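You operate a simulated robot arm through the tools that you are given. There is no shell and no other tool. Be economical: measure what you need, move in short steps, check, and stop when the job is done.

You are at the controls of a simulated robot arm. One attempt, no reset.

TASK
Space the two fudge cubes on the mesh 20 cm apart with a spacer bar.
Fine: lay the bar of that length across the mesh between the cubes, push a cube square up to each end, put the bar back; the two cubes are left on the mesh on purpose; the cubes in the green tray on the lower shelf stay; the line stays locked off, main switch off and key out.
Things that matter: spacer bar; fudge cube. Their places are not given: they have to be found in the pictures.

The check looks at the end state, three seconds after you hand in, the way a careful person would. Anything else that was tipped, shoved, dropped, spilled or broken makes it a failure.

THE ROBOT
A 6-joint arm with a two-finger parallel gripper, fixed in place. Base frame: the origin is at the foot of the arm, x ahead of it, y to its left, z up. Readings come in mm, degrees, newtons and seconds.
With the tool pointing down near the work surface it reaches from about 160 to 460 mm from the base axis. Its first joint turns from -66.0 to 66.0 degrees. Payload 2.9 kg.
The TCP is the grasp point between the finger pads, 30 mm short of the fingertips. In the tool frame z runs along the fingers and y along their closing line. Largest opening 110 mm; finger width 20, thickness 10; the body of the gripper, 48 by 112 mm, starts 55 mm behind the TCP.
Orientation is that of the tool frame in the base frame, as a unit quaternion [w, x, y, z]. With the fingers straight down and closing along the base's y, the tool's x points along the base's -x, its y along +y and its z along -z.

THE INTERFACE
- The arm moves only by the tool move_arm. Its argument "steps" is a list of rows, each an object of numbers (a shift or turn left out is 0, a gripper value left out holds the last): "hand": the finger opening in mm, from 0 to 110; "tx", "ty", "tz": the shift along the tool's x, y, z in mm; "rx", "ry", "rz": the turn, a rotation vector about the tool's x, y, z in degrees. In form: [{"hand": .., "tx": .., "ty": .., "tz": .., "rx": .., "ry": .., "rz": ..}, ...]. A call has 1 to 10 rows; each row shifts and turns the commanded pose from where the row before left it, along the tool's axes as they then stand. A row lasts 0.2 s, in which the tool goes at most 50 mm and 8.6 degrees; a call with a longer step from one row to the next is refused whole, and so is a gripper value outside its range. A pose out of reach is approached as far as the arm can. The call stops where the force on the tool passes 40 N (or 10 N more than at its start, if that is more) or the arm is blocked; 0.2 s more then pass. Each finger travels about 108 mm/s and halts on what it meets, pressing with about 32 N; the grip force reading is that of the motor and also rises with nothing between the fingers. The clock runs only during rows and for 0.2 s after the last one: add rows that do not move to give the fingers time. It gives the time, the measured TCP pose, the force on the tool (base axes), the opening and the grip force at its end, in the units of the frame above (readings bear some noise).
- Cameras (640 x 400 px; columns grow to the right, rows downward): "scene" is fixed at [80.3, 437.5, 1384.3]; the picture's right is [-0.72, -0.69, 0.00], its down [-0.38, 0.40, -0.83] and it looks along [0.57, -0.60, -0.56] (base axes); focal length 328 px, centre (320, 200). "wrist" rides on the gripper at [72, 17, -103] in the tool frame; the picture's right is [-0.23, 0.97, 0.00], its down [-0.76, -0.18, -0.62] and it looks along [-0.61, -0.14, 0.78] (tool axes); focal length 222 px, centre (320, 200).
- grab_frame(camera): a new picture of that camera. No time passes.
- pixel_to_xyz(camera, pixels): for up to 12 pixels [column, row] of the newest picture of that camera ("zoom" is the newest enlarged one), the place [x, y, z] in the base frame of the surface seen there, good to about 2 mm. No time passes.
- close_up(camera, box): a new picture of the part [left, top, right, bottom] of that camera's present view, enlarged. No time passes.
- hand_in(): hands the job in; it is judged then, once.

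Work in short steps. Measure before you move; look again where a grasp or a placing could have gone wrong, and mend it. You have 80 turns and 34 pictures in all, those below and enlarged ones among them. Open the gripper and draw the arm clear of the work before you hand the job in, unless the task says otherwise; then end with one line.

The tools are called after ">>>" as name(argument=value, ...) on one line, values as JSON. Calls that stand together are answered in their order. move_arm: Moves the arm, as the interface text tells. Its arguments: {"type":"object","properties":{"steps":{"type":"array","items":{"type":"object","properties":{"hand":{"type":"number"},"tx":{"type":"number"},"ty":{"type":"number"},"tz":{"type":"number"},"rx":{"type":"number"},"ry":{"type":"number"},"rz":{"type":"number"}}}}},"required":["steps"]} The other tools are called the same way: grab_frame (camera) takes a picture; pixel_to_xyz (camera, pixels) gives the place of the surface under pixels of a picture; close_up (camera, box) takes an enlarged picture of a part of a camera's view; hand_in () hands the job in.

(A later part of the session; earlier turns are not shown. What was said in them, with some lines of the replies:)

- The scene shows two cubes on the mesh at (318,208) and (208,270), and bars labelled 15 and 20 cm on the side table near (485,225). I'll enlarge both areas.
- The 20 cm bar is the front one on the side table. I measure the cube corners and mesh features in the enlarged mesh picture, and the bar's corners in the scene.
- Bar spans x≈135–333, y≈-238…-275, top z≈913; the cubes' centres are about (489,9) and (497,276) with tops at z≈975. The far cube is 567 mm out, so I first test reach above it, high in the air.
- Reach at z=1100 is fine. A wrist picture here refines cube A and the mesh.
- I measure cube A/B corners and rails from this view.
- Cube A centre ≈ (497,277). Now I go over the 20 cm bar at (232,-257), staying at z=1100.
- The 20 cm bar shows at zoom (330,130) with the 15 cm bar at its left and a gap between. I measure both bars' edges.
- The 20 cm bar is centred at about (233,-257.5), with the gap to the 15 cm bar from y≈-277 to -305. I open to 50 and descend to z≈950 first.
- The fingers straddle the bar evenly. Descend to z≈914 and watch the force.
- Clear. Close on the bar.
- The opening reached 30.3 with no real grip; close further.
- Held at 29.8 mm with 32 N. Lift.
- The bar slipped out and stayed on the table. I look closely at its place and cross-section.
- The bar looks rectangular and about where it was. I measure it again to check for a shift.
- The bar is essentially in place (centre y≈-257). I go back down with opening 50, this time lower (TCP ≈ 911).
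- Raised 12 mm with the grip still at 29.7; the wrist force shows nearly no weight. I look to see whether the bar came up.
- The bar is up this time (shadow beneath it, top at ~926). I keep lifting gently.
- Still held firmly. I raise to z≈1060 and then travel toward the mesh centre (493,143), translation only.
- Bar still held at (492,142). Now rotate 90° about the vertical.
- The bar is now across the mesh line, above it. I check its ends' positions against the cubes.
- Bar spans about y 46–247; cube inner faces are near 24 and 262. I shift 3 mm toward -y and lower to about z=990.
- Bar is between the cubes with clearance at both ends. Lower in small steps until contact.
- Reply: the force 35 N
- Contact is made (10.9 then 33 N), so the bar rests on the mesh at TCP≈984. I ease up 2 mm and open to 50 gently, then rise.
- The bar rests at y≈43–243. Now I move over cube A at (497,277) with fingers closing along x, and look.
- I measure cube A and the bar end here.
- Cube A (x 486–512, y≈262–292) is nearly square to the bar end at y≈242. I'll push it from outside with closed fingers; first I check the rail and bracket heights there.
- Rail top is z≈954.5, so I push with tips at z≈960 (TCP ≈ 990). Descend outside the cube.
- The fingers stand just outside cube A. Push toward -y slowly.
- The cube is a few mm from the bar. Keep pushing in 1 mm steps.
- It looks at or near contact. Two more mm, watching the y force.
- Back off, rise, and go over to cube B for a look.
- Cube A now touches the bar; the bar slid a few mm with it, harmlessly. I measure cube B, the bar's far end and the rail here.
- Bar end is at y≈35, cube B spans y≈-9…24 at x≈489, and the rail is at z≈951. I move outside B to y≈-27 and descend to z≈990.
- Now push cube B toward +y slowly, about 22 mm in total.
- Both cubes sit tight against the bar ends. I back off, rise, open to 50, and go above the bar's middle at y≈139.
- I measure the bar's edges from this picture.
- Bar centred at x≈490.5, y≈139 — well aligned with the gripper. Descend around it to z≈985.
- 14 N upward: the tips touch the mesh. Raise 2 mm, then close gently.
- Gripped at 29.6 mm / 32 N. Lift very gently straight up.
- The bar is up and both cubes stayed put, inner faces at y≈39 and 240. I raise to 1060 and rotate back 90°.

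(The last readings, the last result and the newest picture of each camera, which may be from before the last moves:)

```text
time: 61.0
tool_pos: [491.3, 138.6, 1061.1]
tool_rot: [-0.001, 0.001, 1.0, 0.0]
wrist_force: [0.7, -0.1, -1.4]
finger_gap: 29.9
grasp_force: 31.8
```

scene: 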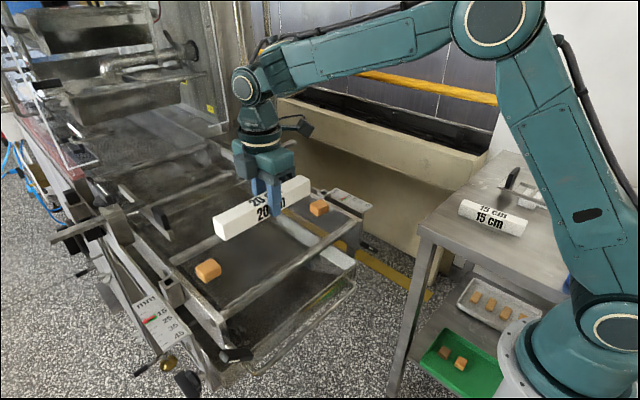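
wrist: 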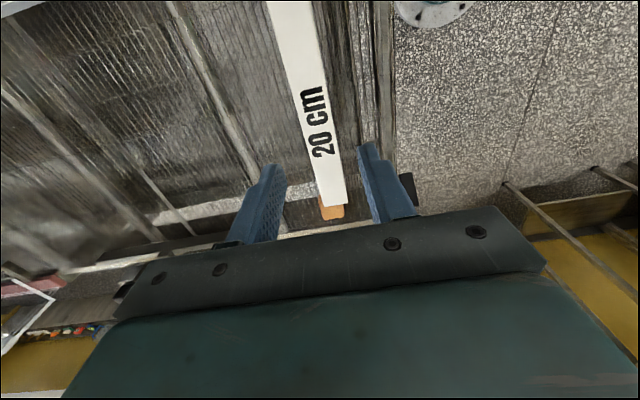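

Carry the bar back over its place on the side table.

>>> move_arm(steps=[{"tx": 6, "ty": -9}, {"tx": 12, "ty": -19}, {"tx": 17, "ty": -26}, {"tx": 20, "ty": -31}, {"tx": 20, "ty": -31}, {"tx": 20, "ty": -31}, {"tx": 20, "ty": -31}, {"tx": 20, "ty": -31}, {"tx": 20, "ty": -31}, {"tx": 20, "ty": -31}])

>>> move_arm(steps=[{"tx": 20, "ty": -31}, {"tx": 20, "ty": -31}, {"tx": 18, "ty": -27.5}, {"tx": 14, "ty": -21}, {"tx": 7, "ty": -10}, {"tx": 3, "ty": -5}, {}])

>>> move_arm(steps=[{"tz": 8}, {"tz": 15}, {"tz": 20}, {"tz": 25}, {"tz": 25}, {"tz": 20}, {"tz": 15}, {"tz": 6}, {}])

```text
time: 63.2
tool_pos: [312.3, -132.4, 1060.5]
tool_rot: [0.0, 0.0, 1.0, 0.0]
wrist_force: [-0.8, -0.2, -2.4]
finger_gap: 29.5
grasp_force: 31.9
```

```text
time: 64.8
tool_pos: [232.6, -258.0, 1058.4]
tool_rot: [0.0, 0.0, 1.0, 0.001]
wrist_force: [0.5, -0.1, -1.5]
finger_gap: 29.6
grasp_force: 32.2
```

```text
time: 66.8
tool_pos: [233.8, -258.4, 926.2]
tool_rot: [0.0, 0.0, 1.0, 0.0]
wrist_force: [0.8, -0.1, -2.4]
finger_gap: 29.7
grasp_force: 32.3
```

Bar is ~12 mm above the table. Lower in small steps until contact.

>>> move_arm(steps=[{"tz": 4}, {"tz": 4}, {"tz": 2}, {"tz": 1}, {}])

```text
time: 68.0
tool_pos: [233.8, -258.4, 915.4]
tool_rot: [0.0, -0.001, 1.0, 0.0]
wrist_force: [-0.2, -1.0, -1.6]
finger_gap: 29.3
grasp_force: 32.1
```

>>> move_arm(steps=[{"tz": 1}, {"tz": 1}, {}])

```text
time: 68.8
tool_pos: [233.8, -257.1, 912.1]
tool_rot: [0.0, 0.001, 1.0, 0.0]
wrist_force: [0.5, -0.6, -0.3]
finger_gap: 29.8
grasp_force: 32.0
```

No clear load yet; one more millimetre at a time.

>>> move_arm(steps=[{"tz": 0.7}, {}])

```text
time: 69.4
tool_pos: [235.4, -258.4, 912.9]
tool_rot: [0.0, 0.0, 1.0, 0.0]
wrist_force: [-0.3, 0.3, -1.4]
finger_gap: 29.6
grasp_force: 31.4
```

>>> move_arm(steps=[{"tz": 0.8}, {}])

```text
time: 70.0
tool_pos: [233.1, -258.3, 911.6]
tool_rot: [0.001, 0.001, 1.0, -0.001]
wrist_force: [2.5, 3.7, 15.7]
finger_gap: 29.5
grasp_force: 31.8
```

Contact at 15.7 N: the bar rests on the table. Open gently to 50 and rise.

>>> move_arm(steps=[{"tz": -0.5}, {"hand": 31}, {"hand": 36}, {"hand": 44}, {"hand": 50}, {"hand": 50}])

>>> move_arm(steps=[{"tz": -10}, {"tz": -30}, {"tz": -40}, {"tz": -40}, {"tz": -40}, {"tz": -40}, {}])

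>>> grab_frame(camera="scene")

>>> close_up(camera="scene", box=[180, 180, 340, 280])

>>> pixel_to_xyz(camera="zoom", pixels=[[150, 325], [100, 345], [138, 355], [155, 300], [192, 325], [178, 345], [550, 100], [520, 115], [545, 130], [505, 105], [535, 92], [545, 145]])

```text
time: 71.4
tool_pos: [231.4, -258.1, 911.4]
tool_rot: [0.0, 0.0, 1.0, 0.0]
wrist_force: [-0.4, 0.4, 0.4]
finger_gap: 50.1
grasp_force: 0.0
```

```text
time: 73.0
tool_pos: [233.8, -256.1, 1110.4]
tool_rot: [0.0, 0.001, 1.0, 0.0]
wrist_force: [1.3, 0.1, -0.4]
finger_gap: 50.0
grasp_force: 0.2
```

```text
3 pictures are left
```

scene: 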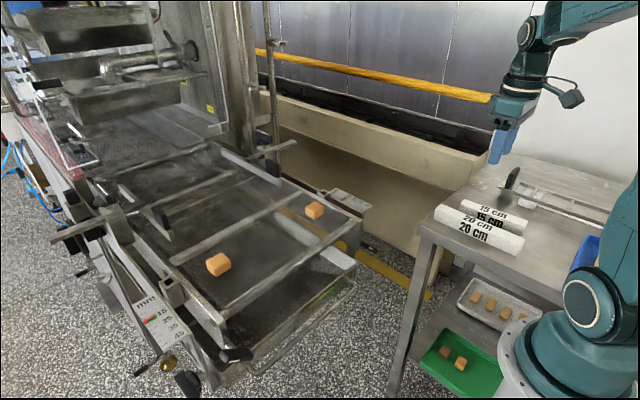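

```text
4.00 times, centred on (260, 230) of scene
```

zoom: 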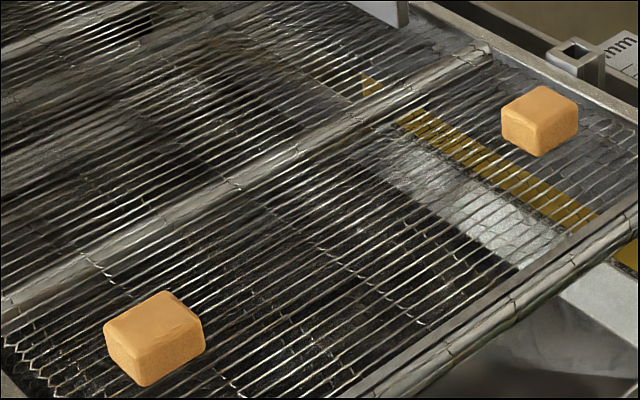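

```text
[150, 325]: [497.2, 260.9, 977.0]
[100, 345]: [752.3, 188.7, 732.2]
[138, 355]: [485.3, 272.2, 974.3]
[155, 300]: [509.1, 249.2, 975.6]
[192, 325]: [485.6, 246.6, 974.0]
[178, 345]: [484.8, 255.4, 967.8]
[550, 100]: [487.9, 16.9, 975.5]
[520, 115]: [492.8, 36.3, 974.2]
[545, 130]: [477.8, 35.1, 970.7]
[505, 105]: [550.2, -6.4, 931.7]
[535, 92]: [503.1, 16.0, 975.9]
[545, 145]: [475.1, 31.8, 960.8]
```

The cubes stand spaced and square, the bar is back beside the 15 cm one, and the gripper is open and clear above the table. Handing in.

>>> hand_in()

```text
The job is handed in.
```

The two fudge cubes are on the mesh 20 cm apart, each pushed up to an end of the 20 cm bar. The bar is back beside the 15 cm one, and I didn't touch the tray cubes or the line's switch and key. Measured after lifting the bar, the cubes' inner faces were about 201 mm apart, within the camera's 2 mm accuracy. My first grip on the bar slipped without moving it noticeably.
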